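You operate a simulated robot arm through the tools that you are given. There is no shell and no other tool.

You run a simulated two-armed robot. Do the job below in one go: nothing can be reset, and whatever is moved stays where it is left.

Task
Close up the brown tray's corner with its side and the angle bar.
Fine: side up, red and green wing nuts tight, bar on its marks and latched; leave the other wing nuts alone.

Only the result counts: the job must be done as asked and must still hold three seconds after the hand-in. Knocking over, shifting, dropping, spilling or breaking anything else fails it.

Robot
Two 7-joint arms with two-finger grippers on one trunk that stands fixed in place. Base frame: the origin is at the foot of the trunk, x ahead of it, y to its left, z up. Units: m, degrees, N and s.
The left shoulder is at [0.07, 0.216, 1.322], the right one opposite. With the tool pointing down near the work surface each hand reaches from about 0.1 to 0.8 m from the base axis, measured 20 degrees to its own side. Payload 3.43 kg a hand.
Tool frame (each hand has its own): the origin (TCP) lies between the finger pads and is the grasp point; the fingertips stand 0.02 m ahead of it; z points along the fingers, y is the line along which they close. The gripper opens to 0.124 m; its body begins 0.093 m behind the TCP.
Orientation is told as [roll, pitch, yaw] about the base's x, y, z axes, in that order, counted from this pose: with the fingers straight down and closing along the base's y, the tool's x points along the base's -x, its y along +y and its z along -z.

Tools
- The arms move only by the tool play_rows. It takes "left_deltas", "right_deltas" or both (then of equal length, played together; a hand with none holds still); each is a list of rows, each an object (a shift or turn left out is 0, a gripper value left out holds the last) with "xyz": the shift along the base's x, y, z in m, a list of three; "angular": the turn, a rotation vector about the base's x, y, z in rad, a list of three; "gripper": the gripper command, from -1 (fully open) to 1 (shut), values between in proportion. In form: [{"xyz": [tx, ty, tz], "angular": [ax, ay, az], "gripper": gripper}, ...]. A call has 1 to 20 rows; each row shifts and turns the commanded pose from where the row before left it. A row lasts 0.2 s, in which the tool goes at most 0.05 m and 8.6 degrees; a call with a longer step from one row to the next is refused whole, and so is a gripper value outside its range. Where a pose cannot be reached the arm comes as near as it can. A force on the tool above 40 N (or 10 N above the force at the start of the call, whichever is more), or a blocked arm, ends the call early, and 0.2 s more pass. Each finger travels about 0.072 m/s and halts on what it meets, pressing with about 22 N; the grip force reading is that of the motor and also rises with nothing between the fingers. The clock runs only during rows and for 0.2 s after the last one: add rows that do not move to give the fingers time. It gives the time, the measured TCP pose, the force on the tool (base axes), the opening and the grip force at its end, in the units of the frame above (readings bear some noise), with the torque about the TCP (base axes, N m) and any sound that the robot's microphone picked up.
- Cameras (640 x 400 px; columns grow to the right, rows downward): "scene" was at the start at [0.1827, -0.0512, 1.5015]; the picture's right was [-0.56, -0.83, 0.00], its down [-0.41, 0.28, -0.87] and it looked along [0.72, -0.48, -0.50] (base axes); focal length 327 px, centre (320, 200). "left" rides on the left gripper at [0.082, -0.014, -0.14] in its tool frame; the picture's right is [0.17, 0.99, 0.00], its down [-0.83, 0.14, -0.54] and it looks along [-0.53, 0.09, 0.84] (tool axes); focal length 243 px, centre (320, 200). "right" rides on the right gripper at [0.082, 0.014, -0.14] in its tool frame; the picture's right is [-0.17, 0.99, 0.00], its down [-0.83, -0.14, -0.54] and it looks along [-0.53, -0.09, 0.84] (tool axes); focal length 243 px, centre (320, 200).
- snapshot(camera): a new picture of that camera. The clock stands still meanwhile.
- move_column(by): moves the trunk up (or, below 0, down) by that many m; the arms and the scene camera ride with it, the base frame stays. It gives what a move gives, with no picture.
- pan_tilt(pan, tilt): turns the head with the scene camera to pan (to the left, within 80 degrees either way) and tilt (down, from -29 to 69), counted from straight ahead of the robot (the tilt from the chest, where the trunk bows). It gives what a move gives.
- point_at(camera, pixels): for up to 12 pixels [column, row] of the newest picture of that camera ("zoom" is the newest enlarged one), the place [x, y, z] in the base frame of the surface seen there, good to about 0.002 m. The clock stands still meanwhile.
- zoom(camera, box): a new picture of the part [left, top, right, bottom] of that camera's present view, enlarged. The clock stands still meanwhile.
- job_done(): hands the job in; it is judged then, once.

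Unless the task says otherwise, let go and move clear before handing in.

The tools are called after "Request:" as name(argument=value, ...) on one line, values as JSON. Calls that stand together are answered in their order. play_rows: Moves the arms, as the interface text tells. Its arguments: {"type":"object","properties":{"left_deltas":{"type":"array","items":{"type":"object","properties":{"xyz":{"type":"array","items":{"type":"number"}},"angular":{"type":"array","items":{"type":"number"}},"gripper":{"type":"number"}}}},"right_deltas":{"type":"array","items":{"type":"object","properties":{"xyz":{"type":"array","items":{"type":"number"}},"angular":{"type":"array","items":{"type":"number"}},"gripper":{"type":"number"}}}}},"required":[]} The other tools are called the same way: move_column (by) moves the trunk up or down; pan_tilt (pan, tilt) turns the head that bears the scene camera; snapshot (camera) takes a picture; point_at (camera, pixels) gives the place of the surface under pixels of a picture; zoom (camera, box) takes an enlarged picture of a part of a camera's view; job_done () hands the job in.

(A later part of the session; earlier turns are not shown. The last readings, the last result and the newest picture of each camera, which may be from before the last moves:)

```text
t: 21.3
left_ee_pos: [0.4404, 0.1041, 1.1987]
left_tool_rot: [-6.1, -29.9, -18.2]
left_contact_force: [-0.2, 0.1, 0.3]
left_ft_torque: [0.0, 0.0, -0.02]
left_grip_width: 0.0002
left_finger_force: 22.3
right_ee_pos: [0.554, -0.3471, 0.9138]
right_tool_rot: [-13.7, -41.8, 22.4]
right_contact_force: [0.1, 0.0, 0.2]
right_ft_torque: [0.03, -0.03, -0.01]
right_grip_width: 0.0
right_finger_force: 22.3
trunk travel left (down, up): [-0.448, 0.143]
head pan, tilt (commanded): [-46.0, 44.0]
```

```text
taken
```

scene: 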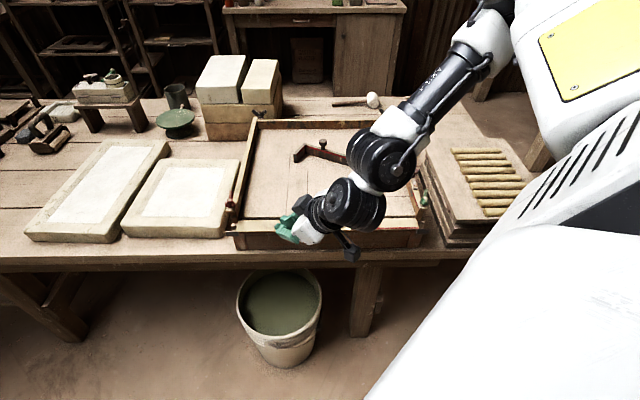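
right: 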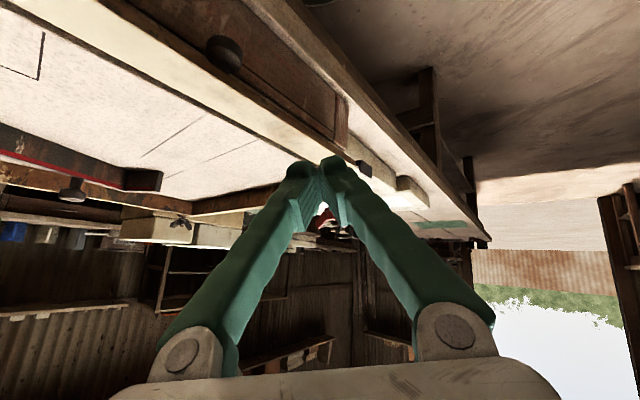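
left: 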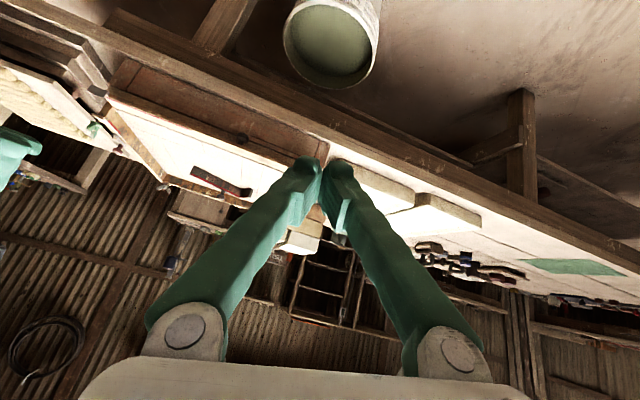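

The hand hovers in front of the side with the camera box clear of the table edge. I'll descend to z≈0.815 so the fingertip is below the side's outer edge.

Request:
play_rows(right_deltas=[{"xyz": [0, 0, -0.033]}, {"xyz": [0, 0, -0.033]}, {"xyz": [0, 0, -0.033]}, {"xyz": [0, 0, 0]}])

Request:
snapshot(camera="scene")

Request:
snapshot(camera="right")

```text
t: 22.3
left_ee_pos: [0.4402, 0.104, 1.1998]
left_tool_rot: [-6.1, -29.9, -18.2]
left_contact_force: [-0.5, -0.1, -0.5]
left_ft_torque: [-0.01, 0.01, 0.01]
left_grip_width: 0.0
left_finger_force: 21.8
right_ee_pos: [0.5569, -0.3455, 0.8154]
right_tool_rot: [-13.7, -41.8, 22.6]
right_contact_force: [0.1, -0.6, 0.5]
right_ft_torque: [0.0, 0.02, 0.02]
right_grip_width: 0.0002
right_finger_force: 22.2
trunk travel left (down, up): [-0.448, 0.143]
head pan, tilt (commanded): [-46.0, 44.0]
```

```text
taken
```

scene: 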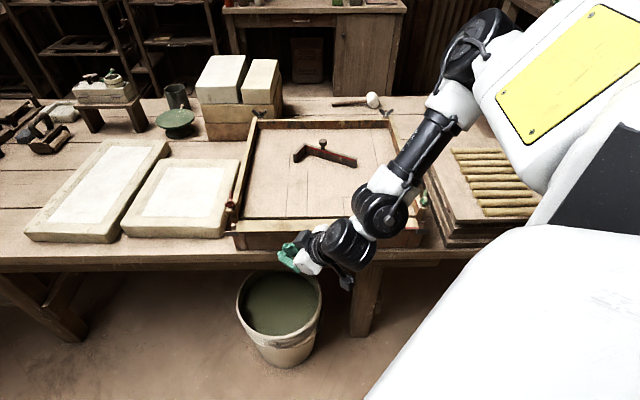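

```text
taken
```

right: 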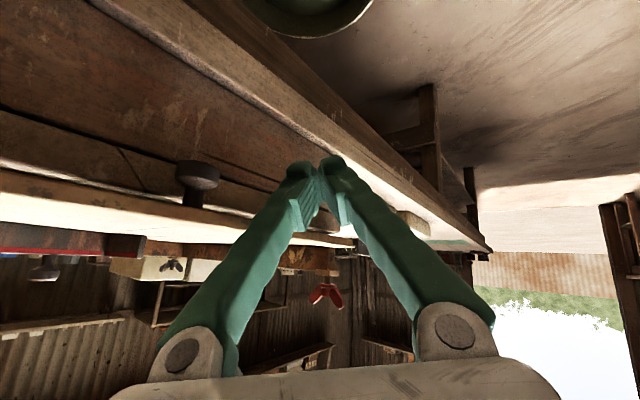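

The tips are under the side's level now. Before moving in, I'll check the wrist's clearance to the tray where it overlaps in the picture (px (350,240), (385,215)).

Request:
point_at(camera="scene", pixels=[[350, 240], [385, 215], [372, 250], [345, 280], [400, 180], [430, 150], [300, 250], [290, 255], [320, 245], [395, 225], [470, 80], [365, 190]])

```text
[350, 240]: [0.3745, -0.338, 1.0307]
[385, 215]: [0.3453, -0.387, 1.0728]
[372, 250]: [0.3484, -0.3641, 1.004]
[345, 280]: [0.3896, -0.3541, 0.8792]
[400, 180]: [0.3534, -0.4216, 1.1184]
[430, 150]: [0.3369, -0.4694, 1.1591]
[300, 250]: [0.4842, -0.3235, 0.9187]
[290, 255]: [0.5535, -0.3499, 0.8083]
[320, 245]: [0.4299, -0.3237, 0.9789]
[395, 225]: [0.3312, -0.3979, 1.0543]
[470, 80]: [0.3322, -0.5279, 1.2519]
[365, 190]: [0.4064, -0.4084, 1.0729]
```

Wrist clearance is fine (wrist at z>1.0, well in front). I'll slide the fingertip under the side's edge by moving 0.045 m along +v.

Request:
play_rows(right_deltas=[{"xyz": [0.011, -0.011, 0]}, {"xyz": [0.011, -0.011, 0]}, {"xyz": [0.01, -0.01, 0]}, {"xyz": [0, 0, 0]}])

Request:
zoom(camera="scene", box=[220, 190, 380, 300])

Request:
snapshot(camera="right")

```text
t: 23.1
left_ee_pos: [0.4401, 0.1033, 1.1993]
left_tool_rot: [-5.9, -30.0, -18.1]
left_contact_force: [-0.9, 0.5, -0.2]
left_ft_torque: [0.03, 0.04, 0.03]
left_grip_width: 0.0
left_finger_force: 22.4
right_ee_pos: [0.5796, -0.3689, 0.8118]
right_tool_rot: [-12.2, -41.0, 22.7]
right_contact_force: [-12.0, 10.8, 4.5]
right_ft_torque: [-0.32, -0.34, -0.22]
right_grip_width: 0.0
right_finger_force: 22.3
trunk travel left (down, up): [-0.448, 0.143]
head pan, tilt (commanded): [-46.0, 44.0]
stopped in row 4 (right hand): the force on the tool passed its limit at 42 N (the readings are from after the stop); the commanded pose is now the measured one
```

```text
3.64 times, centred on (300, 245) of scene
```

zoom: 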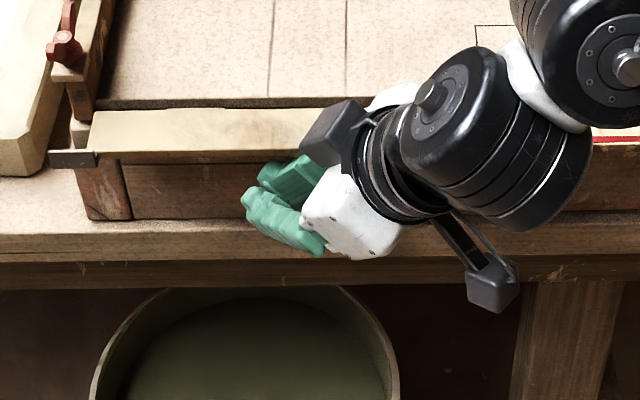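

```text
taken
```

right: 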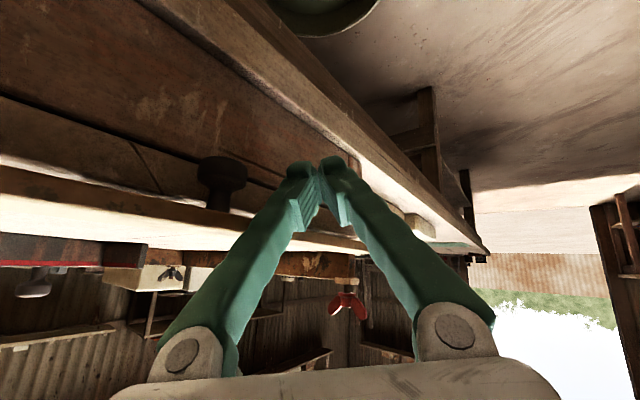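

The contact (≈16 N along -v) comes from the far finger reaching further than I assumed, since the closing axis lies mostly along v here; it is already under the side at zoom px (290,175). I'll back off about 1 cm and then lift gently.

Request:
play_rows(right_deltas=[{"xyz": [-0.007, 0.007, 0]}, {"xyz": [0, 0, 0.006]}, {"xyz": [0, 0, 0.008]}, {"xyz": [0, 0, 0.008]}, {"xyz": [0, 0, 0]}])

Request:
zoom(camera="scene", box=[220, 190, 380, 300])

Request:
snapshot(camera="right")

```text
t: 24.3
left_ee_pos: [0.4406, 0.1034, 1.1992]
left_tool_rot: [-5.9, -29.9, -18.2]
left_contact_force: [-0.1, 0.2, 0.6]
left_ft_torque: [0.01, -0.01, 0.01]
left_grip_width: 0.0
left_finger_force: 22.1
right_ee_pos: [0.5728, -0.3631, 0.8331]
right_tool_rot: [-12.6, -41.3, 22.7]
right_contact_force: [-0.4, -0.6, 0.6]
right_ft_torque: [-0.02, 0.01, -0.01]
right_grip_width: 0.0
right_finger_force: 21.9
trunk travel left (down, up): [-0.448, 0.143]
head pan, tilt (commanded): [-46.0, 44.0]
```

```text
3.64 times, centred on (300, 245) of scene
```

zoom: 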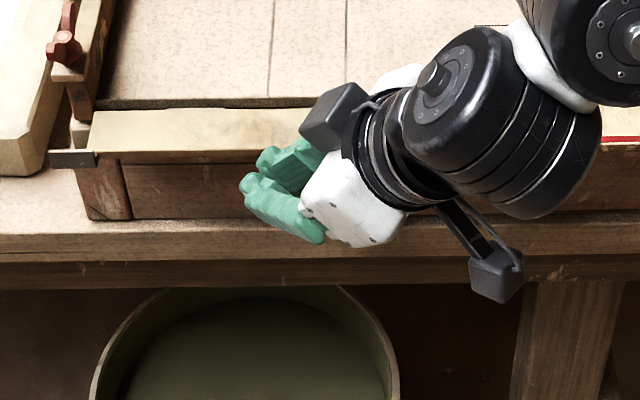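

```text
taken
```

right: 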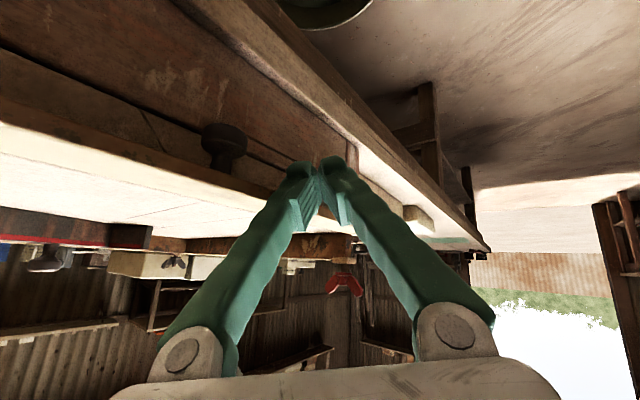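

No contact force now; I'll measure where the fingertip really sits relative to the side's outer edge (zoom px (265,158), (250,185), (300,145)).

Request:
zoom(camera="scene", box=[260, 215, 320, 260])

Request:
point_at(camera="zoom", pixels=[[140, 135], [180, 110], [250, 70], [320, 60], [100, 230], [130, 280], [230, 130], [200, 200], [60, 110], [60, 75], [60, 30], [60, 160]])

```text
8.89 times, centred on (290, 238) of scene
```

zoom: 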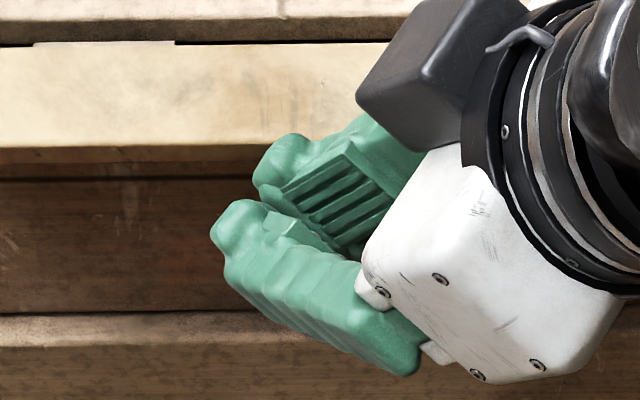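

```text
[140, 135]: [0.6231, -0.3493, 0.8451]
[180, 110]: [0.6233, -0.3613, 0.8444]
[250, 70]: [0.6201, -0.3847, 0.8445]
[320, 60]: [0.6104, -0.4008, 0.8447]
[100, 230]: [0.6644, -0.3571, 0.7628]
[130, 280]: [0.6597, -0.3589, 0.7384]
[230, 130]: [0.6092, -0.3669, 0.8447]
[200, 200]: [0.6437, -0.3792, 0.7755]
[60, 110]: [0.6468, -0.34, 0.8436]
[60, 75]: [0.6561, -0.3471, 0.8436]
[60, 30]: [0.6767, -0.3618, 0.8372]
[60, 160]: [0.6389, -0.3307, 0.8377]
```

Request:
point_at(camera="zoom", pixels=[[285, 140], [262, 178], [275, 205], [350, 125], [330, 150], [222, 235], [240, 205], [300, 150], [380, 130], [250, 290], [330, 330], [300, 225]])

```text
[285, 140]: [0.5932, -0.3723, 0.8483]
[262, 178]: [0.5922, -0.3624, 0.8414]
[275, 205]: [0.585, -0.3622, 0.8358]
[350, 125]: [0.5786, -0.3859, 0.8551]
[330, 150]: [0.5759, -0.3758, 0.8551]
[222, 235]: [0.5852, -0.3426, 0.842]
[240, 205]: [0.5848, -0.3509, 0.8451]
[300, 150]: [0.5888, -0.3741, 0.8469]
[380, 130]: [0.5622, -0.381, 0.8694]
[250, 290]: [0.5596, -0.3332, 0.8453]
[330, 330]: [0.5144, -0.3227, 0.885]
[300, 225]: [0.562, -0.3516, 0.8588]
```

The fingertip's top surface is at z≈0.848, v≈0.683 - in front of the side's edge rather than under it, because the finger is about 3 cm thick. I'll drop 0.034 m, move in 0.022 m along v, then lift.

Request:
play_rows(right_deltas=[{"xyz": [-0.003, 0.003, -0.017]}, {"xyz": [0, 0, -0.017]}, {"xyz": [0.006, -0.006, 0]}, {"xyz": [0.006, -0.006, 0]}, {"xyz": [0.005, -0.005, 0]}, {"xyz": [0, 0, 0]}])

Request:
zoom(camera="scene", box=[260, 215, 320, 260])

```text
t: 25.7
left_ee_pos: [0.4405, 0.1031, 1.2001]
left_tool_rot: [-6.0, -29.8, -18.2]
left_contact_force: [0.3, -0.1, -0.4]
left_ft_torque: [0.07, 0.0, 0.02]
left_grip_width: 0.0001
left_finger_force: 22.3
right_ee_pos: [0.5826, -0.3696, 0.7968]
right_tool_rot: [-11.3, -40.7, 22.7]
right_contact_force: [-10.1, 11.8, 1.2]
right_ft_torque: [-0.46, -0.34, -0.39]
right_grip_width: 0.0
right_finger_force: 21.7
trunk travel left (down, up): [-0.448, 0.143]
head pan, tilt (commanded): [-46.0, 44.0]
stopped in row 6 (right hand): the force on the tool passed its limit at 42 N (the readings are from after the stop); the commanded pose is now the measured one
```

```text
8.89 times, centred on (290, 238) of scene
```

zoom: 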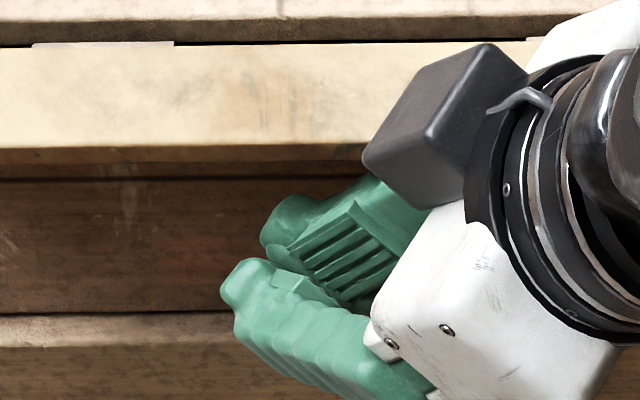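

Something blocks at this depth again (~16 N); the black block at zoom px (430,120) may be touching the side's edge. I'll measure it.

Request:
point_at(camera="zoom", pixels=[[430, 80], [375, 145], [410, 190], [480, 60], [300, 205], [275, 235], [350, 190], [240, 275], [370, 185], [280, 210], [330, 160], [450, 160]])

Request:
snapshot(camera="right")

```text
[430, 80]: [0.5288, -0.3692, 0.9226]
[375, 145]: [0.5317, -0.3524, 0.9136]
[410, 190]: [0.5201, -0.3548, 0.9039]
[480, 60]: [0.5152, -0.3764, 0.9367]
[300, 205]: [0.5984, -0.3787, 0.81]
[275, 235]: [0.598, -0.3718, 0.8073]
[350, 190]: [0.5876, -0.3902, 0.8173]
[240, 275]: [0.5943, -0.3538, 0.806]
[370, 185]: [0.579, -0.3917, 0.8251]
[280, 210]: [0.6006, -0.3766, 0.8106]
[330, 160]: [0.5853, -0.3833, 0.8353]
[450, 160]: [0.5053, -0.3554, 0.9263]
```

```text
taken
```

right: 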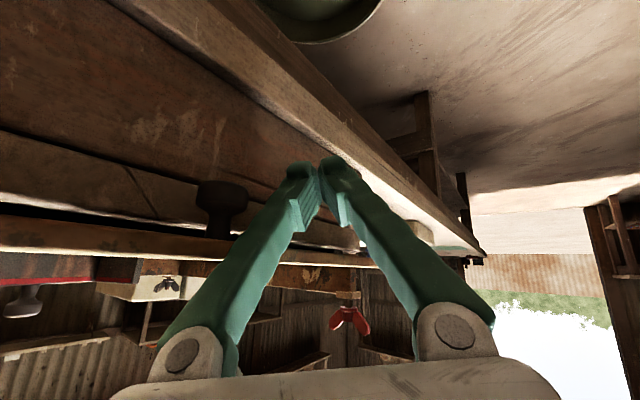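

The closed fingers form a V and the far finger's root (px (330,160), v≈0.685, z≈0.835) hits the side's edge because the V spreads along v. I'll back off and roll the tool about its own axis by 53° so that the V spreads along the side instead.

Request:
play_rows(right_deltas=[{"xyz": [-0.012, 0.012, 0]}, {"xyz": [-0.012, 0.012, 0]}, {"xyz": [-0.012, 0.012, 0], "angular": [0.091, 0.0038, -0.0956]}, {"angular": [0.091, 0.0038, -0.0956]}, {"angular": [0.091, 0.0038, -0.0956]}, {"angular": [0.091, 0.0038, -0.0956]}, {"angular": [0.091, 0.0038, -0.0956]}, {"angular": [0.091, 0.0038, -0.0956]}, {"angular": [0.091, 0.0038, -0.0956]}, {"xyz": [0, 0, 0]}])

Request:
snapshot(camera="scene")

Request:
snapshot(camera="right")

```text
t: 27.9
left_ee_pos: [0.4397, 0.1029, 1.1985]
left_tool_rot: [-6.0, -29.9, -18.1]
left_contact_force: [-1.0, -0.1, 0.3]
left_ft_torque: [-0.01, 0.0, 0.01]
left_grip_width: 0.0002
left_finger_force: 21.7
right_ee_pos: [0.5479, -0.3367, 0.7982]
right_tool_rot: [32.1, -32.3, -43.9]
right_contact_force: [-0.2, 0.6, -0.5]
right_ft_torque: [-0.01, -0.04, -0.02]
right_grip_width: 0.0
right_finger_force: 21.9
trunk travel left (down, up): [-0.448, 0.143]
head pan, tilt (commanded): [-46.0, 44.0]
```

```text
taken
```

scene: 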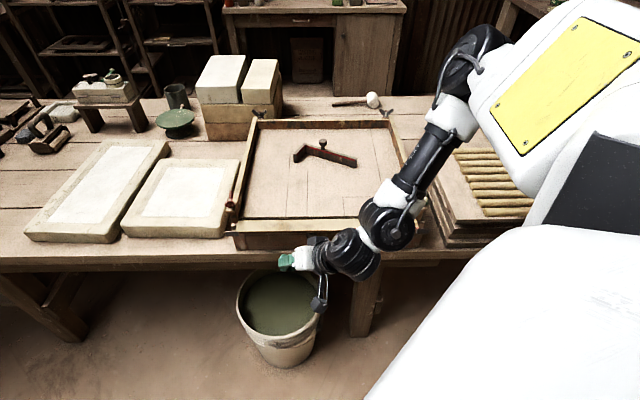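

```text
taken
```

right: 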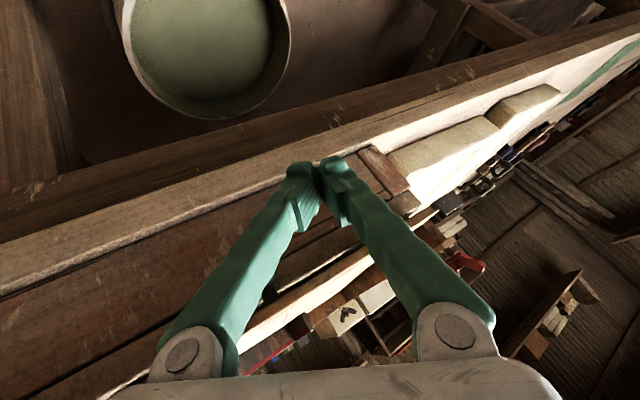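

The roll worked (tool_rot [32,-32,-44]) and the V now spreads along the side. I'll rise a little and move in along v until the finger tops are just at the side's lower edge.

Request:
play_rows(right_deltas=[{"xyz": [0, 0, 0.012]}, {"xyz": [0, 0, 0.012]}, {"xyz": [0.009, -0.009, 0]}, {"xyz": [0.009, -0.009, 0]}, {"xyz": [0.008, -0.008, 0]}, {"xyz": [0, 0, 0]}])

Request:
zoom(camera="scene", box=[250, 205, 340, 275])

Request:
snapshot(camera="right")

```text
t: 29.3
left_ee_pos: [0.4403, 0.1043, 1.1983]
left_tool_rot: [-6.0, -29.9, -18.2]
left_contact_force: [-0.1, 0.2, 0.4]
left_ft_torque: [0.03, -0.01, 0.01]
left_grip_width: 0.0
left_finger_force: 22.5
right_ee_pos: [0.5732, -0.3635, 0.8207]
right_tool_rot: [32.0, -32.3, -43.8]
right_contact_force: [-0.8, 0.3, -0.2]
right_ft_torque: [0.01, -0.01, -0.01]
right_grip_width: 0.0
right_finger_force: 22.3
trunk travel left (down, up): [-0.448, 0.143]
head pan, tilt (commanded): [-46.0, 44.0]
```

```text
5.71 times, centred on (295, 240) of scene
```

zoom: 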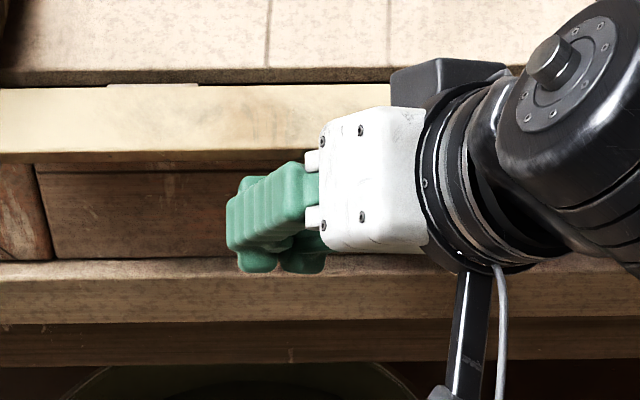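

```text
taken
```

right: 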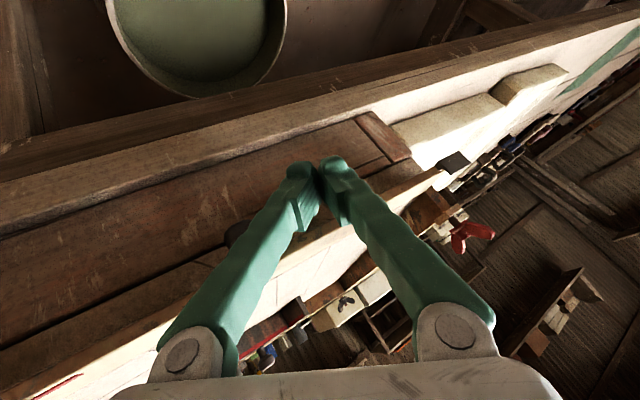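

No contact yet; I'll measure the finger surface points to know the remaining gap.

Request:
point_at(camera="zoom", pixels=[[245, 185], [300, 168], [235, 225], [270, 180], [310, 190], [345, 115], [250, 265], [100, 158], [100, 165], [140, 150], [290, 200], [420, 70]])

```text
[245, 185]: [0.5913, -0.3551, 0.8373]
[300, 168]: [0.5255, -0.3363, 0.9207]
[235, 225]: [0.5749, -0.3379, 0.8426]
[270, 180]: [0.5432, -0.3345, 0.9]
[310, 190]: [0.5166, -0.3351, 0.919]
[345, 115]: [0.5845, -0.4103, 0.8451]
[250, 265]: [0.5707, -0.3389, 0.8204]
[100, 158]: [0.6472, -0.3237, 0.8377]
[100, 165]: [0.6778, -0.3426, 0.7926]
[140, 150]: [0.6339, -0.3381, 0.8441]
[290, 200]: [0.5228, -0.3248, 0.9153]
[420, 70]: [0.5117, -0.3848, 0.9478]
```

The fingertip's upper front corner is at v≈0.669, z≈0.837, so I must go about 2 cm lower to get under the edge. I'll drop 0.022, go in 0.028, then lift.

Request:
play_rows(right_deltas=[{"xyz": [0, 0, -0.011]}, {"xyz": [0, 0, -0.011]}, {"xyz": [0.007, -0.007, 0]}, {"xyz": [0.007, -0.007, 0]}, {"xyz": [0.006, -0.006, 0]}, {"xyz": [0, 0, 0]}])

Request:
zoom(camera="scene", box=[250, 205, 340, 275])

Request:
snapshot(camera="right")

```text
t: 30.7
left_ee_pos: [0.4399, 0.1038, 1.1979]
left_tool_rot: [-6.0, -30.0, -18.2]
left_contact_force: [0.5, 0.2, 0.6]
left_ft_torque: [-0.06, 0.01, 0.02]
left_grip_width: 0.0
left_finger_force: 21.7
right_ee_pos: [0.5942, -0.3834, 0.8003]
right_tool_rot: [32.0, -32.2, -43.9]
right_contact_force: [0.0, -0.8, -1.0]
right_ft_torque: [-0.02, 0.01, 0.01]
right_grip_width: 0.0
right_finger_force: 22.1
trunk travel left (down, up): [-0.448, 0.143]
head pan, tilt (commanded): [-46.0, 44.0]
```

```text
5.71 times, centred on (295, 240) of scene
```

zoom: 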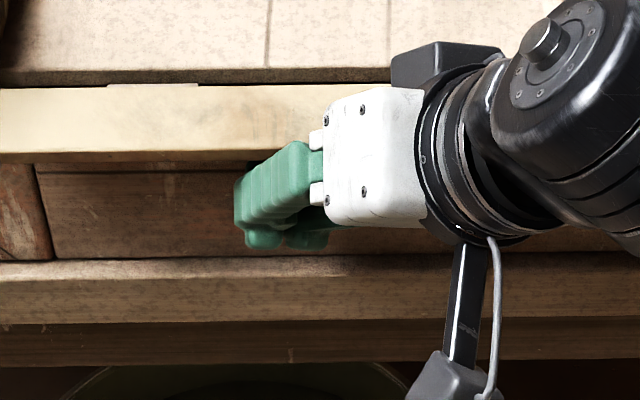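

```text
taken
```

right: 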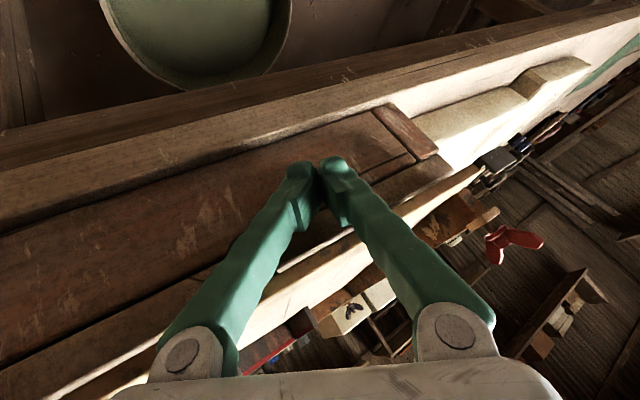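

No contact force and the fingertips are now beneath the side (the plate's edge crosses the fingers mid-length in the right camera). I'll lift in small steps.

Request:
play_rows(right_deltas=[{"xyz": [0, 0, 0.008]}, {"xyz": [0, 0, 0.008]}, {"xyz": [0, 0, 0.008]}, {"xyz": [0, 0, 0.008]}, {"xyz": [0, 0, 0]}])

Request:
zoom(camera="scene", box=[220, 195, 340, 275])

Request:
snapshot(camera="right")

```text
t: 31.9
left_ee_pos: [0.4407, 0.1036, 1.1999]
left_tool_rot: [-6.1, -30.0, -18.1]
left_contact_force: [0.3, -0.7, 0.6]
left_ft_torque: [-0.02, 0.04, -0.02]
left_grip_width: 0.0001
left_finger_force: 22.0
right_ee_pos: [0.5949, -0.3815, 0.8318]
right_tool_rot: [32.0, -32.3, -43.9]
right_contact_force: [-0.4, 1.4, -1.7]
right_ft_torque: [-0.02, -0.04, -0.02]
right_grip_width: 0.0001
right_finger_force: 34.7
trunk travel left (down, up): [-0.448, 0.143]
head pan, tilt (commanded): [-46.0, 44.0]
```

```text
5.00 times, centred on (280, 235) of scene
```

zoom: 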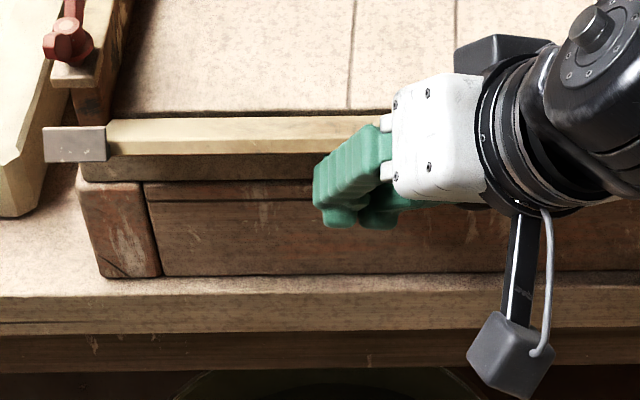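

```text
taken
```

right: 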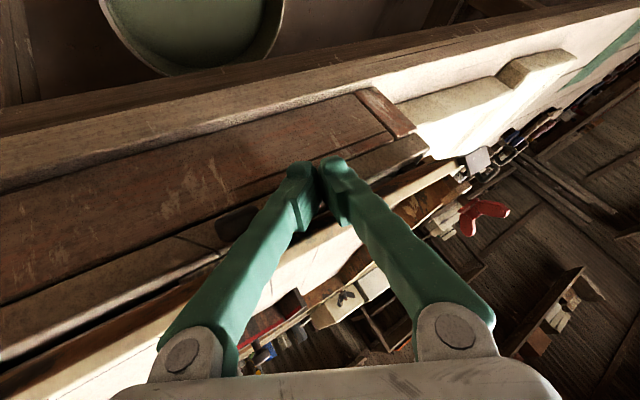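

The side is lifting (its lug at zoom px (75,145) has turned up), with only ~2 N. I'll continue up and in.

Request:
play_rows(right_deltas=[{"xyz": [0.003, -0.003, 0.007]}, {"xyz": [0.003, -0.003, 0.007]}, {"xyz": [0.004, -0.004, 0.004]}, {"xyz": [0.004, -0.004, 0.002]}, {"xyz": [0, 0, 0]}])

Request:
zoom(camera="scene", box=[220, 195, 340, 275])

```text
t: 33.1
left_ee_pos: [0.4391, 0.1031, 1.1998]
left_tool_rot: [-6.0, -29.9, -18.1]
left_contact_force: [-0.4, 0.7, 0.1]
left_ft_torque: [0.03, 0.02, -0.01]
left_grip_width: 0.0001
left_finger_force: 22.4
right_ee_pos: [0.6005, -0.3889, 0.8474]
right_tool_rot: [31.7, -31.3, -42.9]
right_contact_force: [-4.0, 9.2, 3.2]
right_ft_torque: [-0.18, 0.22, -0.3]
right_grip_width: 0.0002
right_finger_force: 34.1
trunk travel left (down, up): [-0.448, 0.143]
head pan, tilt (commanded): [-46.0, 44.0]
stopped in row 5 (right hand): the force on the tool passed its limit at 41 N (the readings are from after the stop); the commanded pose is now the measured one
```

```text
5.00 times, centred on (280, 235) of scene
```

zoom: 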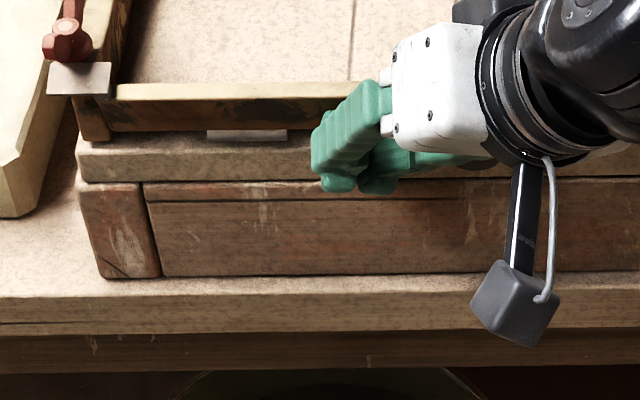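

The side looks nearly upright, with its lug at zoom px (78,78) by the red nut, and the push met its stop (41 N). Let me look closely at both lug/nut ends.

Request:
zoom(camera="scene", box=[215, 180, 265, 230])

Request:
zoom(camera="scene", box=[390, 170, 450, 260])

Request:
snapshot(camera="right")

```text
8.00 times, centred on (240, 205) of scene
```

zoom: 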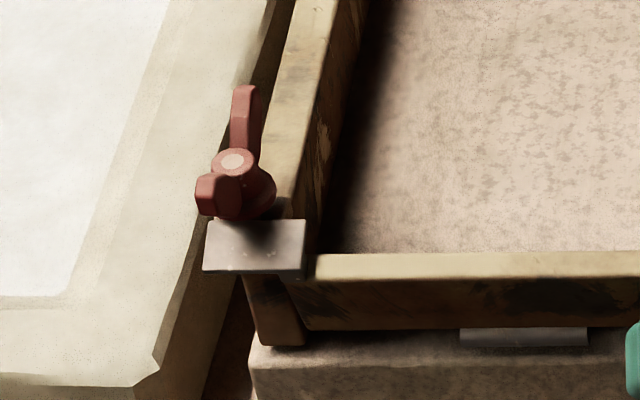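

```text
4.44 times, centred on (420, 215) of scene
```

zoom: 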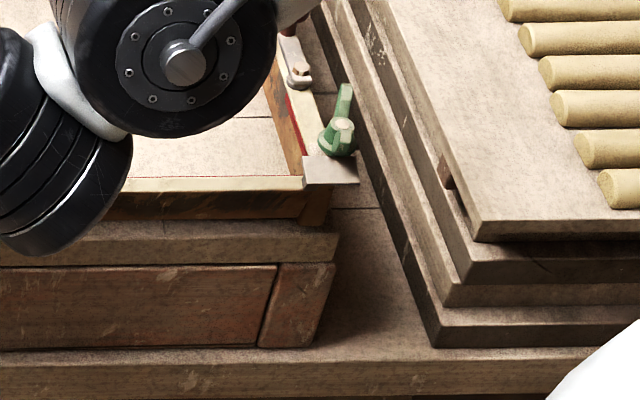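

```text
taken
```

right: 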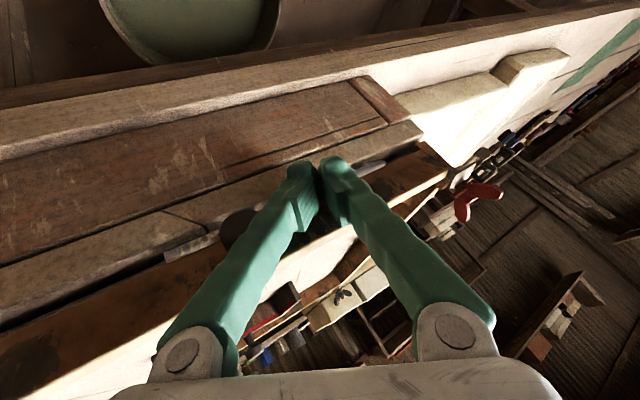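

Both lugs now sit at the nuts' plates. I'll measure the side's uprightness, then back off a little to see if it stays.

Request:
zoom(camera="scene", box=[215, 180, 265, 230])

Request:
point_at(camera="zoom", pixels=[[450, 258], [450, 275], [450, 285], [450, 320], [255, 235], [255, 262], [215, 250], [295, 250], [235, 160], [245, 110], [205, 190], [500, 338]])

Request:
play_rows(right_deltas=[{"xyz": [-0.004, 0.004, 0]}, {"xyz": [-0.005, 0.005, 0]}, {"xyz": [-0.005, 0.005, 0]}, {"xyz": [0, 0, 0]}])

Request:
zoom(camera="scene", box=[220, 195, 340, 275])

```text
8.00 times, centred on (240, 205) of scene
```

zoom: 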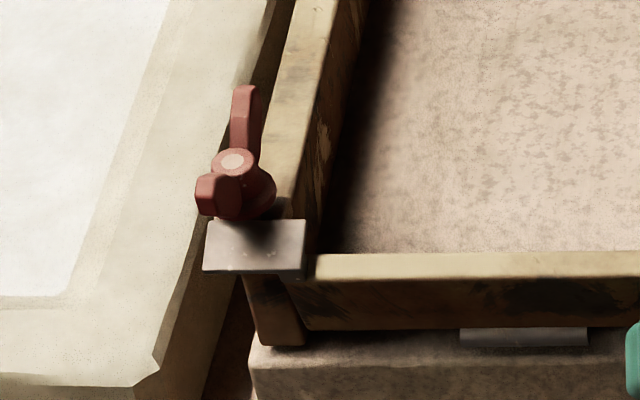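

```text
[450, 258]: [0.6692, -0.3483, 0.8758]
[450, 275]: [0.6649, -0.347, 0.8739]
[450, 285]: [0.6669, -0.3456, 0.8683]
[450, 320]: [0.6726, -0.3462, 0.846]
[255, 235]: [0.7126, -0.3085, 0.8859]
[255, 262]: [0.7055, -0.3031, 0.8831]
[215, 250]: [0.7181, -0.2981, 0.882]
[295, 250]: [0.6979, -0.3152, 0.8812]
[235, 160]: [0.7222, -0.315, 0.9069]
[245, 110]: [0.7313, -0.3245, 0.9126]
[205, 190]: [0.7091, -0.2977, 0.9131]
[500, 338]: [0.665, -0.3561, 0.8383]
```

```text
t: 34.1
left_ee_pos: [0.44, 0.1038, 1.1991]
left_tool_rot: [-6.0, -29.8, -18.2]
left_contact_force: [-0.7, 0.3, 0.2]
left_ft_torque: [0.05, 0.02, 0.01]
left_grip_width: 0.0
left_finger_force: 22.1
right_ee_pos: [0.5875, -0.378, 0.8459]
right_tool_rot: [31.5, -31.5, -43.0]
right_contact_force: [0.1, -0.4, 0.0]
right_ft_torque: [0.01, 0.0, -0.01]
right_grip_width: 0.0
right_finger_force: 34.2
trunk travel left (down, up): [-0.448, 0.143]
head pan, tilt (commanded): [-46.0, 44.0]
```

```text
5.00 times, centred on (280, 235) of scene
```

zoom: 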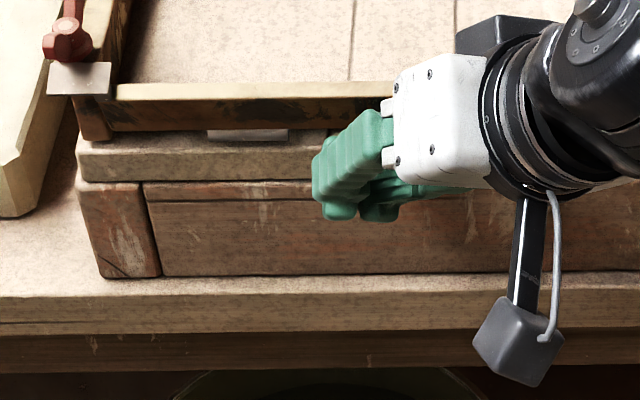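

The side stays up by itself when I back off. But the measured lug slope (z 0.886→0.883) suggests it leans outward a bit and my fingertip may have hit the base ledge; I'll raise the finger 2.8 cm and push the upper part of the side inward gently.

Request:
play_rows(right_deltas=[{"xyz": [0, 0, 0.014]}, {"xyz": [0, 0, 0.014]}, {"xyz": [0.004, -0.004, 0]}, {"xyz": [0.004, -0.004, 0]}, {"xyz": [0.004, -0.004, 0]}, {"xyz": [0.003, -0.003, 0]}, {"xyz": [0.002, -0.002, 0]}, {"xyz": [0.002, -0.002, 0]}, {"xyz": [0, 0, 0]}])

Request:
zoom(camera="scene", box=[220, 180, 340, 260])

```text
t: 36.1
left_ee_pos: [0.4381, 0.1068, 1.1999]
left_tool_rot: [-6.0, -30.2, -18.1]
left_contact_force: [0.3, -0.4, 0.3]
left_ft_torque: [0.0, 0.0, 0.01]
left_grip_width: 0.0002
left_finger_force: 22.0
right_ee_pos: [0.6044, -0.3926, 0.8748]
right_tool_rot: [31.5, -31.2, -42.6]
right_contact_force: [-24.9, 20.3, -3.1]
right_ft_torque: [0.19, 0.06, -0.05]
right_grip_width: 0.0001
right_finger_force: 34.6
trunk travel left (down, up): [-0.448, 0.143]
head pan, tilt (commanded): [-46.0, 44.0]
```

```text
5.00 times, centred on (280, 220) of scene
```

zoom: 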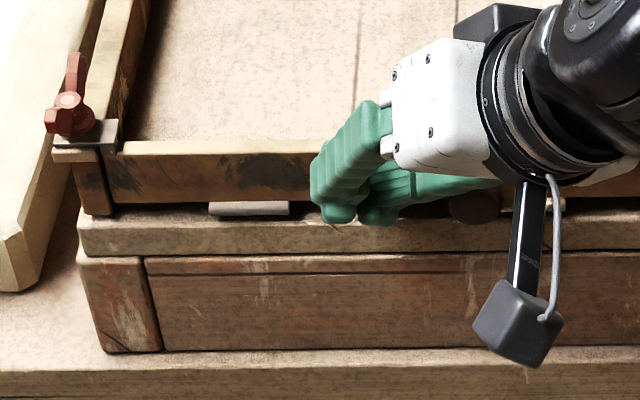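

Now the side went fully upright: the lug slid under the red nut (zoom px (95,135)) and the push meets a firm stop (~32 N). I'll back off and check that it stays.

Request:
play_rows(right_deltas=[{"xyz": [-0.006, 0.006, 0]}, {"xyz": [-0.01, 0.01, 0]}, {"xyz": [-0.014, 0.014, 0]}, {"xyz": [0, 0, 0]}, {"xyz": [0, 0, 0]}])

Request:
zoom(camera="scene", box=[215, 180, 265, 230])

Request:
zoom(camera="scene", box=[395, 180, 445, 230])

```text
t: 37.3
left_ee_pos: [0.4406, 0.1038, 1.1986]
left_tool_rot: [-6.0, -30.0, -18.2]
left_contact_force: [-0.5, 0.3, 0.3]
left_ft_torque: [-0.03, 0.0, 0.01]
left_grip_width: 0.0001
left_finger_force: 22.3
right_ee_pos: [0.5776, -0.3656, 0.8733]
right_tool_rot: [31.5, -31.4, -43.1]
right_contact_force: [0.4, -0.2, -0.4]
right_ft_torque: [0.02, 0.01, 0.01]
right_grip_width: 0.0
right_finger_force: 34.6
trunk travel left (down, up): [-0.448, 0.143]
head pan, tilt (commanded): [-46.0, 44.0]
```

```text
8.00 times, centred on (240, 205) of scene
```

zoom: 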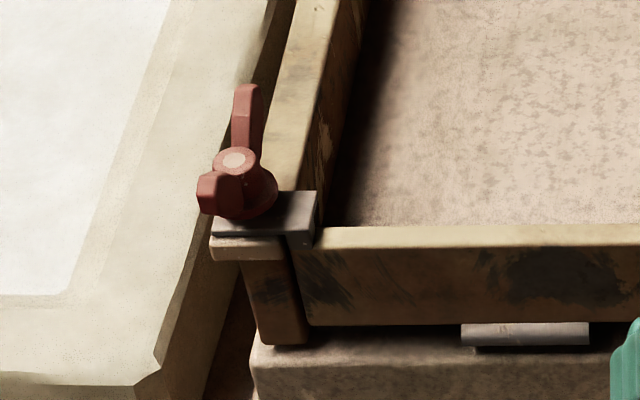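

```text
8.00 times, centred on (420, 205) of scene
```

zoom: 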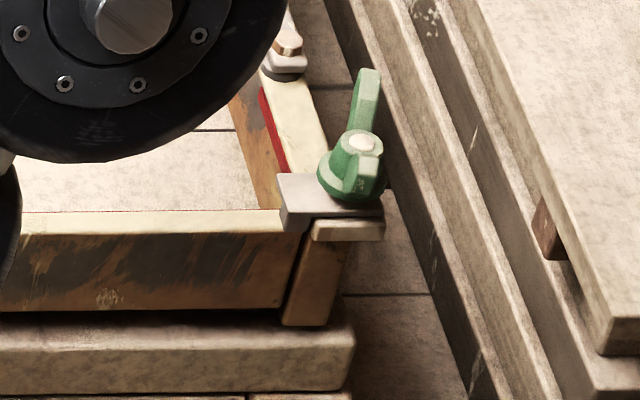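

The side stays upright with both lugs under the red and green nuts. Now I'll raise the right hand, straighten it to point down with its closing axis along the tray's u direction, and go above the red nut.

Request:
play_rows(right_deltas=[{"xyz": [-0.005, 0.005, 0.04]}, {"xyz": [0, 0, 0.04]}, {"xyz": [0, 0, 0.04]}, {"xyz": [0, 0, 0.03]}, {"xyz": [0.015, 0.005, 0], "angular": [-0.013, 0.127, 0]}, {"xyz": [0.02, 0.005, 0], "angular": [-0.013, 0.127, 0]}, {"xyz": [0.02, 0.005, 0], "angular": [-0.013, 0.127, 0]}, {"xyz": [0.02, 0.005, 0], "angular": [-0.013, 0.127, 0]}, {"xyz": [0.02, 0.005, 0], "angular": [-0.013, 0.127, 0]}, {"xyz": [0.02, 0.005, 0], "angular": [-0.013, 0.127, 0]}, {"xyz": [0.015, 0.005, 0]}, {"xyz": [0.015, 0.005, 0]}, {"xyz": [0, 0, 0]}])

Request:
snapshot(camera="scene")

Request:
snapshot(camera="right")

```text
t: 40.1
left_ee_pos: [0.4389, 0.1036, 1.1993]
left_tool_rot: [-5.9, -29.9, -18.3]
left_contact_force: [0.1, -0.2, 1.1]
left_ft_torque: [0.02, -0.03, -0.03]
left_grip_width: 0.0
left_finger_force: 22.4
right_ee_pos: [0.5914, -0.3621, 1.0044]
right_tool_rot: [29.6, -29.7, -41.8]
right_contact_force: [0.0, -0.7, -0.6]
right_ft_torque: [0.03, 0.02, -0.02]
right_grip_width: 0.0
right_finger_force: 34.2
right hand out of reach, approached as far as the arm can: row 4, 5, 6, 7, 8, 9, 10
trunk travel left (down, up): [-0.448, 0.143]
head pan, tilt (commanded): [-46.0, 44.0]
```

```text
taken
```

scene: 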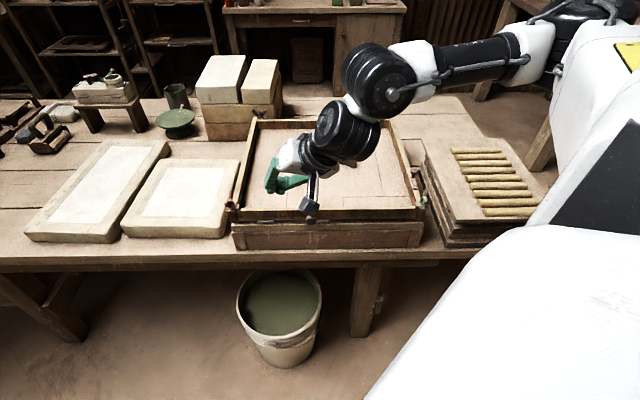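

```text
taken
```

right: 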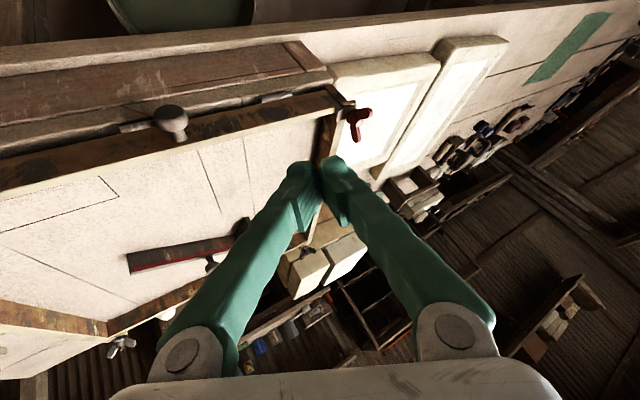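

The wrist hit its limit (rows 4-10 out of reach) with this roll. I'll undo the roll first, then straighten the tool downward.

Request:
play_rows(right_deltas=[{"angular": [-0.091, -0.009, 0.094]}, {"angular": [-0.091, -0.009, 0.094]}, {"angular": [-0.091, -0.009, 0.094]}, {"angular": [-0.091, -0.009, 0.094]}, {"angular": [-0.091, -0.009, 0.094]}, {"angular": [-0.091, -0.009, 0.094]}, {"xyz": [0, 0, 0]}, {"xyz": [0.015, 0.0, 0], "angular": [0, 0.127, 0]}, {"xyz": [0.02, 0.0, 0], "angular": [0, 0.127, 0]}, {"xyz": [0.02, 0.005, 0], "angular": [0, 0.127, 0]}, {"xyz": [0.02, 0.005, 0], "angular": [0, 0.127, 0]}, {"xyz": [0, 0, 0]}])

Request:
snapshot(camera="scene")

Request:
snapshot(camera="right")

```text
t: 42.7
left_ee_pos: [0.4389, 0.1031, 1.1991]
left_tool_rot: [-6.0, -29.9, -18.3]
left_contact_force: [-0.4, 0.4, 0.8]
left_ft_torque: [0.02, 0.0, 0.02]
left_grip_width: 0.0
left_finger_force: 21.7
right_ee_pos: [0.6663, -0.3519, 1.0036]
right_tool_rot: [0.1, -12.2, 9.7]
right_contact_force: [-1.3, 0.2, 1.0]
right_ft_torque: [0.04, -0.02, 0.0]
right_grip_width: 0.0002
right_finger_force: 34.4
trunk travel left (down, up): [-0.448, 0.143]
head pan, tilt (commanded): [-46.0, 44.0]
```

```text
taken
```

scene: 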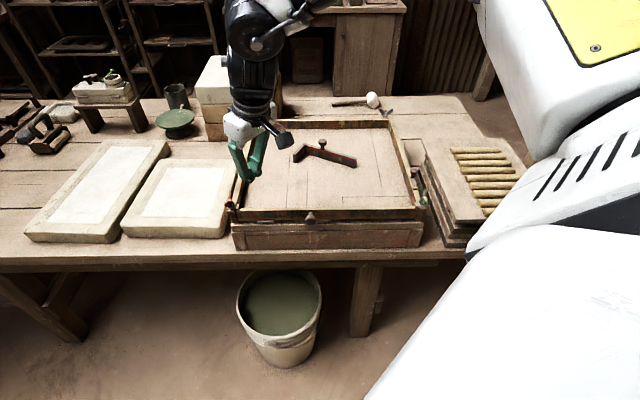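

```text
taken
```

right: 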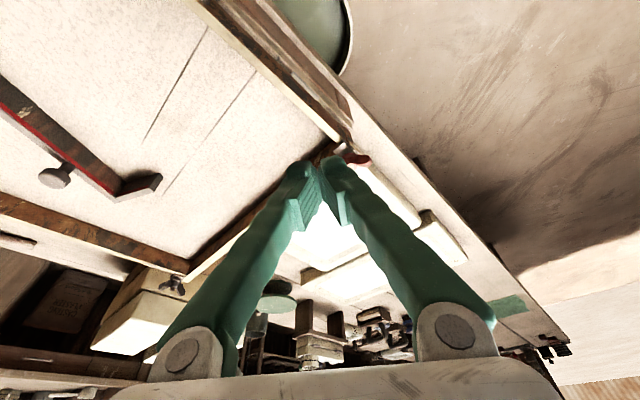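

The tool is nearly straight down now near the red nut. I'll finish straightening and probe the wrist's yaw range at this safe height, turning positive (CCW) first.

Request:
play_rows(right_deltas=[{"xyz": [0.014, 0.01, 0.01], "angular": [0, 0.106, 0], "gripper": 0.2}, {"xyz": [0.014, 0.01, 0.01], "angular": [0, 0.106, 0]}, {"xyz": [0.014, 0.01, 0]}, {"xyz": [0.014, 0.009, 0]}, {"angular": [0, 0, 0.14]}, {"angular": [0, 0, 0.14]}, {"angular": [0, 0, 0.14]}, {"angular": [0, 0, 0.14]}, {"angular": [0, 0, 0.14]}, {"angular": [0, 0, 0.14]}, {"angular": [0, 0, 0.14]}, {"angular": [0, 0, 0.14]}, {"angular": [0, 0, 0.14]}, {"angular": [0, 0, 0.14]}, {"angular": [0, 0, 0.14]}, {"angular": [0, 0, 0.14]}, {"xyz": [0, 0, 0]}])

Request:
snapshot(camera="scene")

Request:
snapshot(camera="right")

```text
t: 46.3
left_ee_pos: [0.4397, 0.1044, 1.199]
left_tool_rot: [-6.0, -29.9, -18.2]
left_contact_force: [-0.3, -1.4, -0.4]
left_ft_torque: [-0.04, -0.01, 0.03]
left_grip_width: 0.0001
left_finger_force: 22.5
right_ee_pos: [0.6473, -0.3556, 1.0158]
right_tool_rot: [1.7, -0.3, 105.7]
right_contact_force: [-1.1, 0.9, 0.5]
right_ft_torque: [0.01, 0.0, -0.03]
right_grip_width: 0.0495
right_finger_force: 0.0
right hand out of reach, approached as far as the arm can: row 2, 3, 4, 6, 9, 11, 13, 16
trunk travel left (down, up): [-0.448, 0.143]
head pan, tilt (commanded): [-46.0, 44.0]
```

```text
taken
```

scene: 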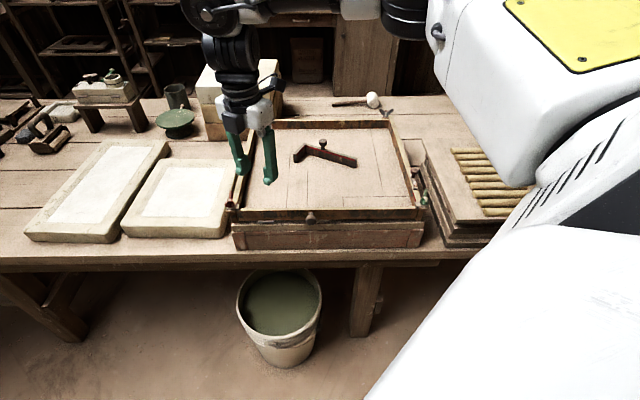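

```text
taken
```

right: 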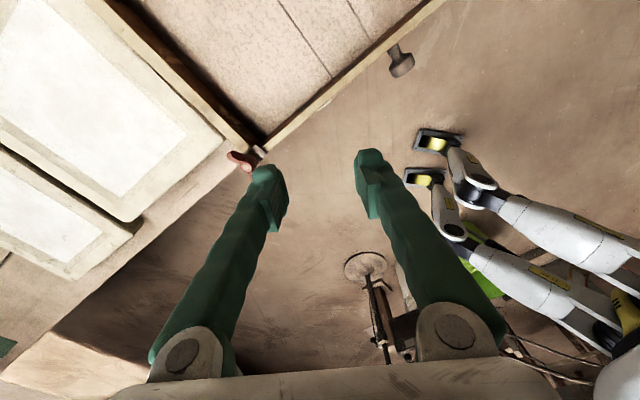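

The yaw turned freely to +106° but the position slipped back (reach limit ≈0.6 m from the shoulder when straight down), so at the red nut I need a lower trunk and some outward tilt. First I'll get a precise look at the red nut through the right camera.

Request:
zoom(camera="right", box=[200, 130, 290, 190])

Request:
zoom(camera="scene", box=[220, 180, 260, 225])

Request:
point_at(camera="zoom", pixels=[[320, 200], [330, 100], [260, 240]])

```text
6.67 times, centred on (245, 160) of right
```

zoom: 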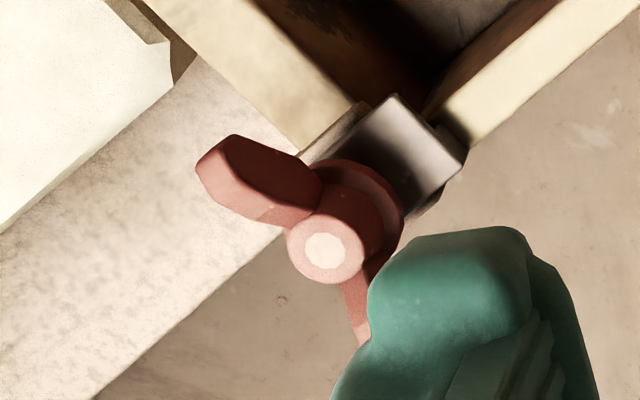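

```text
8.89 times, centred on (240, 202) of scene
```

zoom: 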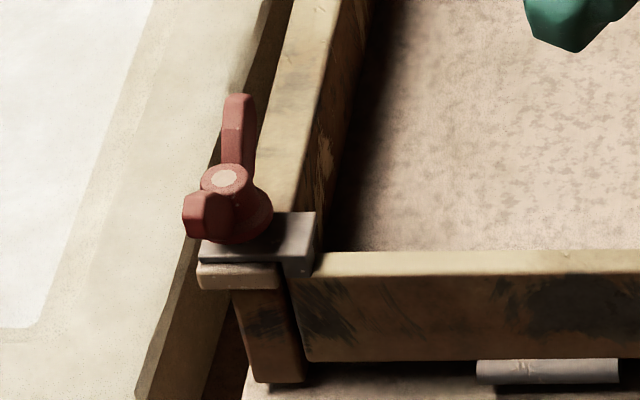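

```text
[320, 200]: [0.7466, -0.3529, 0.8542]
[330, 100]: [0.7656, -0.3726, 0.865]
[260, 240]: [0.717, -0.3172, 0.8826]
```

Request:
zoom(camera="right", box=[200, 130, 290, 190])

Request:
point_at(camera="zoom", pixels=[[323, 250], [295, 262], [345, 225], [205, 165], [215, 140], [240, 200], [300, 165], [360, 325], [350, 300], [395, 215], [440, 170], [390, 110]])

```text
6.67 times, centred on (245, 160) of right
```

zoom: 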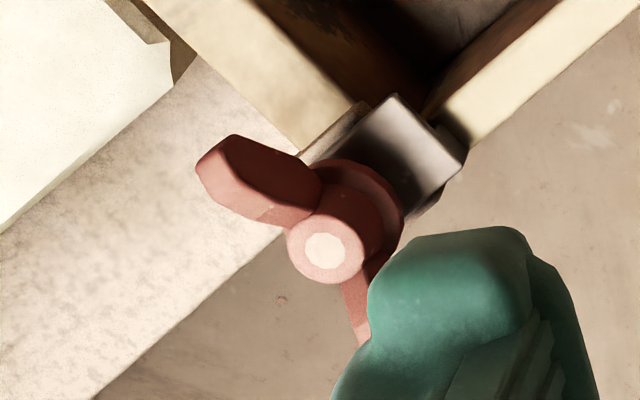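

```text
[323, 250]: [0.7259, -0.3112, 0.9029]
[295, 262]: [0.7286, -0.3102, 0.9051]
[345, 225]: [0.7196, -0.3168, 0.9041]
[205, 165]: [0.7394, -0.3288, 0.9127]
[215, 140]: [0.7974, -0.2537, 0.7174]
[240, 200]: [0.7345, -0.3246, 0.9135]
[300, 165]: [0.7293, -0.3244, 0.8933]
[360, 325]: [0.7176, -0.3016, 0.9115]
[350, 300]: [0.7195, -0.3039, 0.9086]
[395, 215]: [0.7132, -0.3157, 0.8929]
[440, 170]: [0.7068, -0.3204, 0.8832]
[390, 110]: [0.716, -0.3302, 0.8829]
```

Red nut: stud at (0.726,-0.311), top z 0.903, wing tips z≈0.913 at about -52° and 128°; flange radius 0.0135 at z≈0.893. I'll retreat slightly, turn yaw on to ~128°, and lower the trunk 0.1 m to improve reach.

Request:
play_rows(right_deltas=[{"xyz": [-0.02, 0.02, 0.01], "angular": [0, 0, 0.133]}, {"xyz": [-0.02, 0.015, 0.01], "angular": [0, 0, 0.133]}, {"xyz": [0, 0, 0.01], "angular": [0, 0, 0.133]}, {"xyz": [0, 0, 0]}])

Request:
move_column(by=-0.1)

Request:
snapshot(camera="scene")

```text
t: 47.3
left_ee_pos: [0.4401, 0.1029, 1.1985]
left_tool_rot: [-6.0, -29.9, -18.2]
left_contact_force: [0.6, -0.9, 0.1]
left_ft_torque: [0.0, -0.02, 0.03]
left_grip_width: 0.0
left_finger_force: 21.5
right_ee_pos: [0.6088, -0.3206, 1.0447]
right_tool_rot: [2.1, -0.3, 128.6]
right_contact_force: [-0.3, -0.4, -0.3]
right_ft_torque: [0.0, -0.01, 0.0]
right_grip_width: 0.0497
right_finger_force: 0.2
trunk travel left (down, up): [-0.448, 0.143]
head pan, tilt (commanded): [-46.0, 44.0]
```

```text
t: 48.7
left_ee_pos: [0.441, 0.1038, 1.0994]
left_tool_rot: [-6.2, -29.6, -18.0]
left_contact_force: [0.4, -0.2, 0.6]
left_ft_torque: [-0.05, -0.02, -0.02]
left_grip_width: 0.0
left_finger_force: 22.3
right_ee_pos: [0.6067, -0.3193, 0.9475]
right_tool_rot: [2.0, -0.2, 128.5]
right_contact_force: [-0.1, 0.4, 0.4]
right_ft_torque: [0.0, 0.02, 0.02]
right_grip_width: 0.0497
right_finger_force: 0.0
trunk travel left (down, up): [-0.348, 0.243]
head pan, tilt (commanded): [-46.0, 44.0]
```

```text
taken
```

scene: 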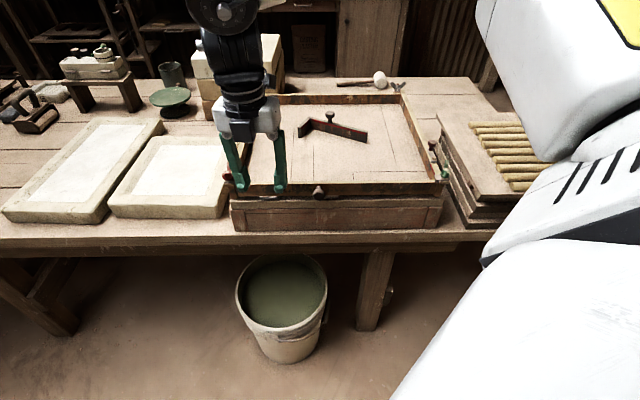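

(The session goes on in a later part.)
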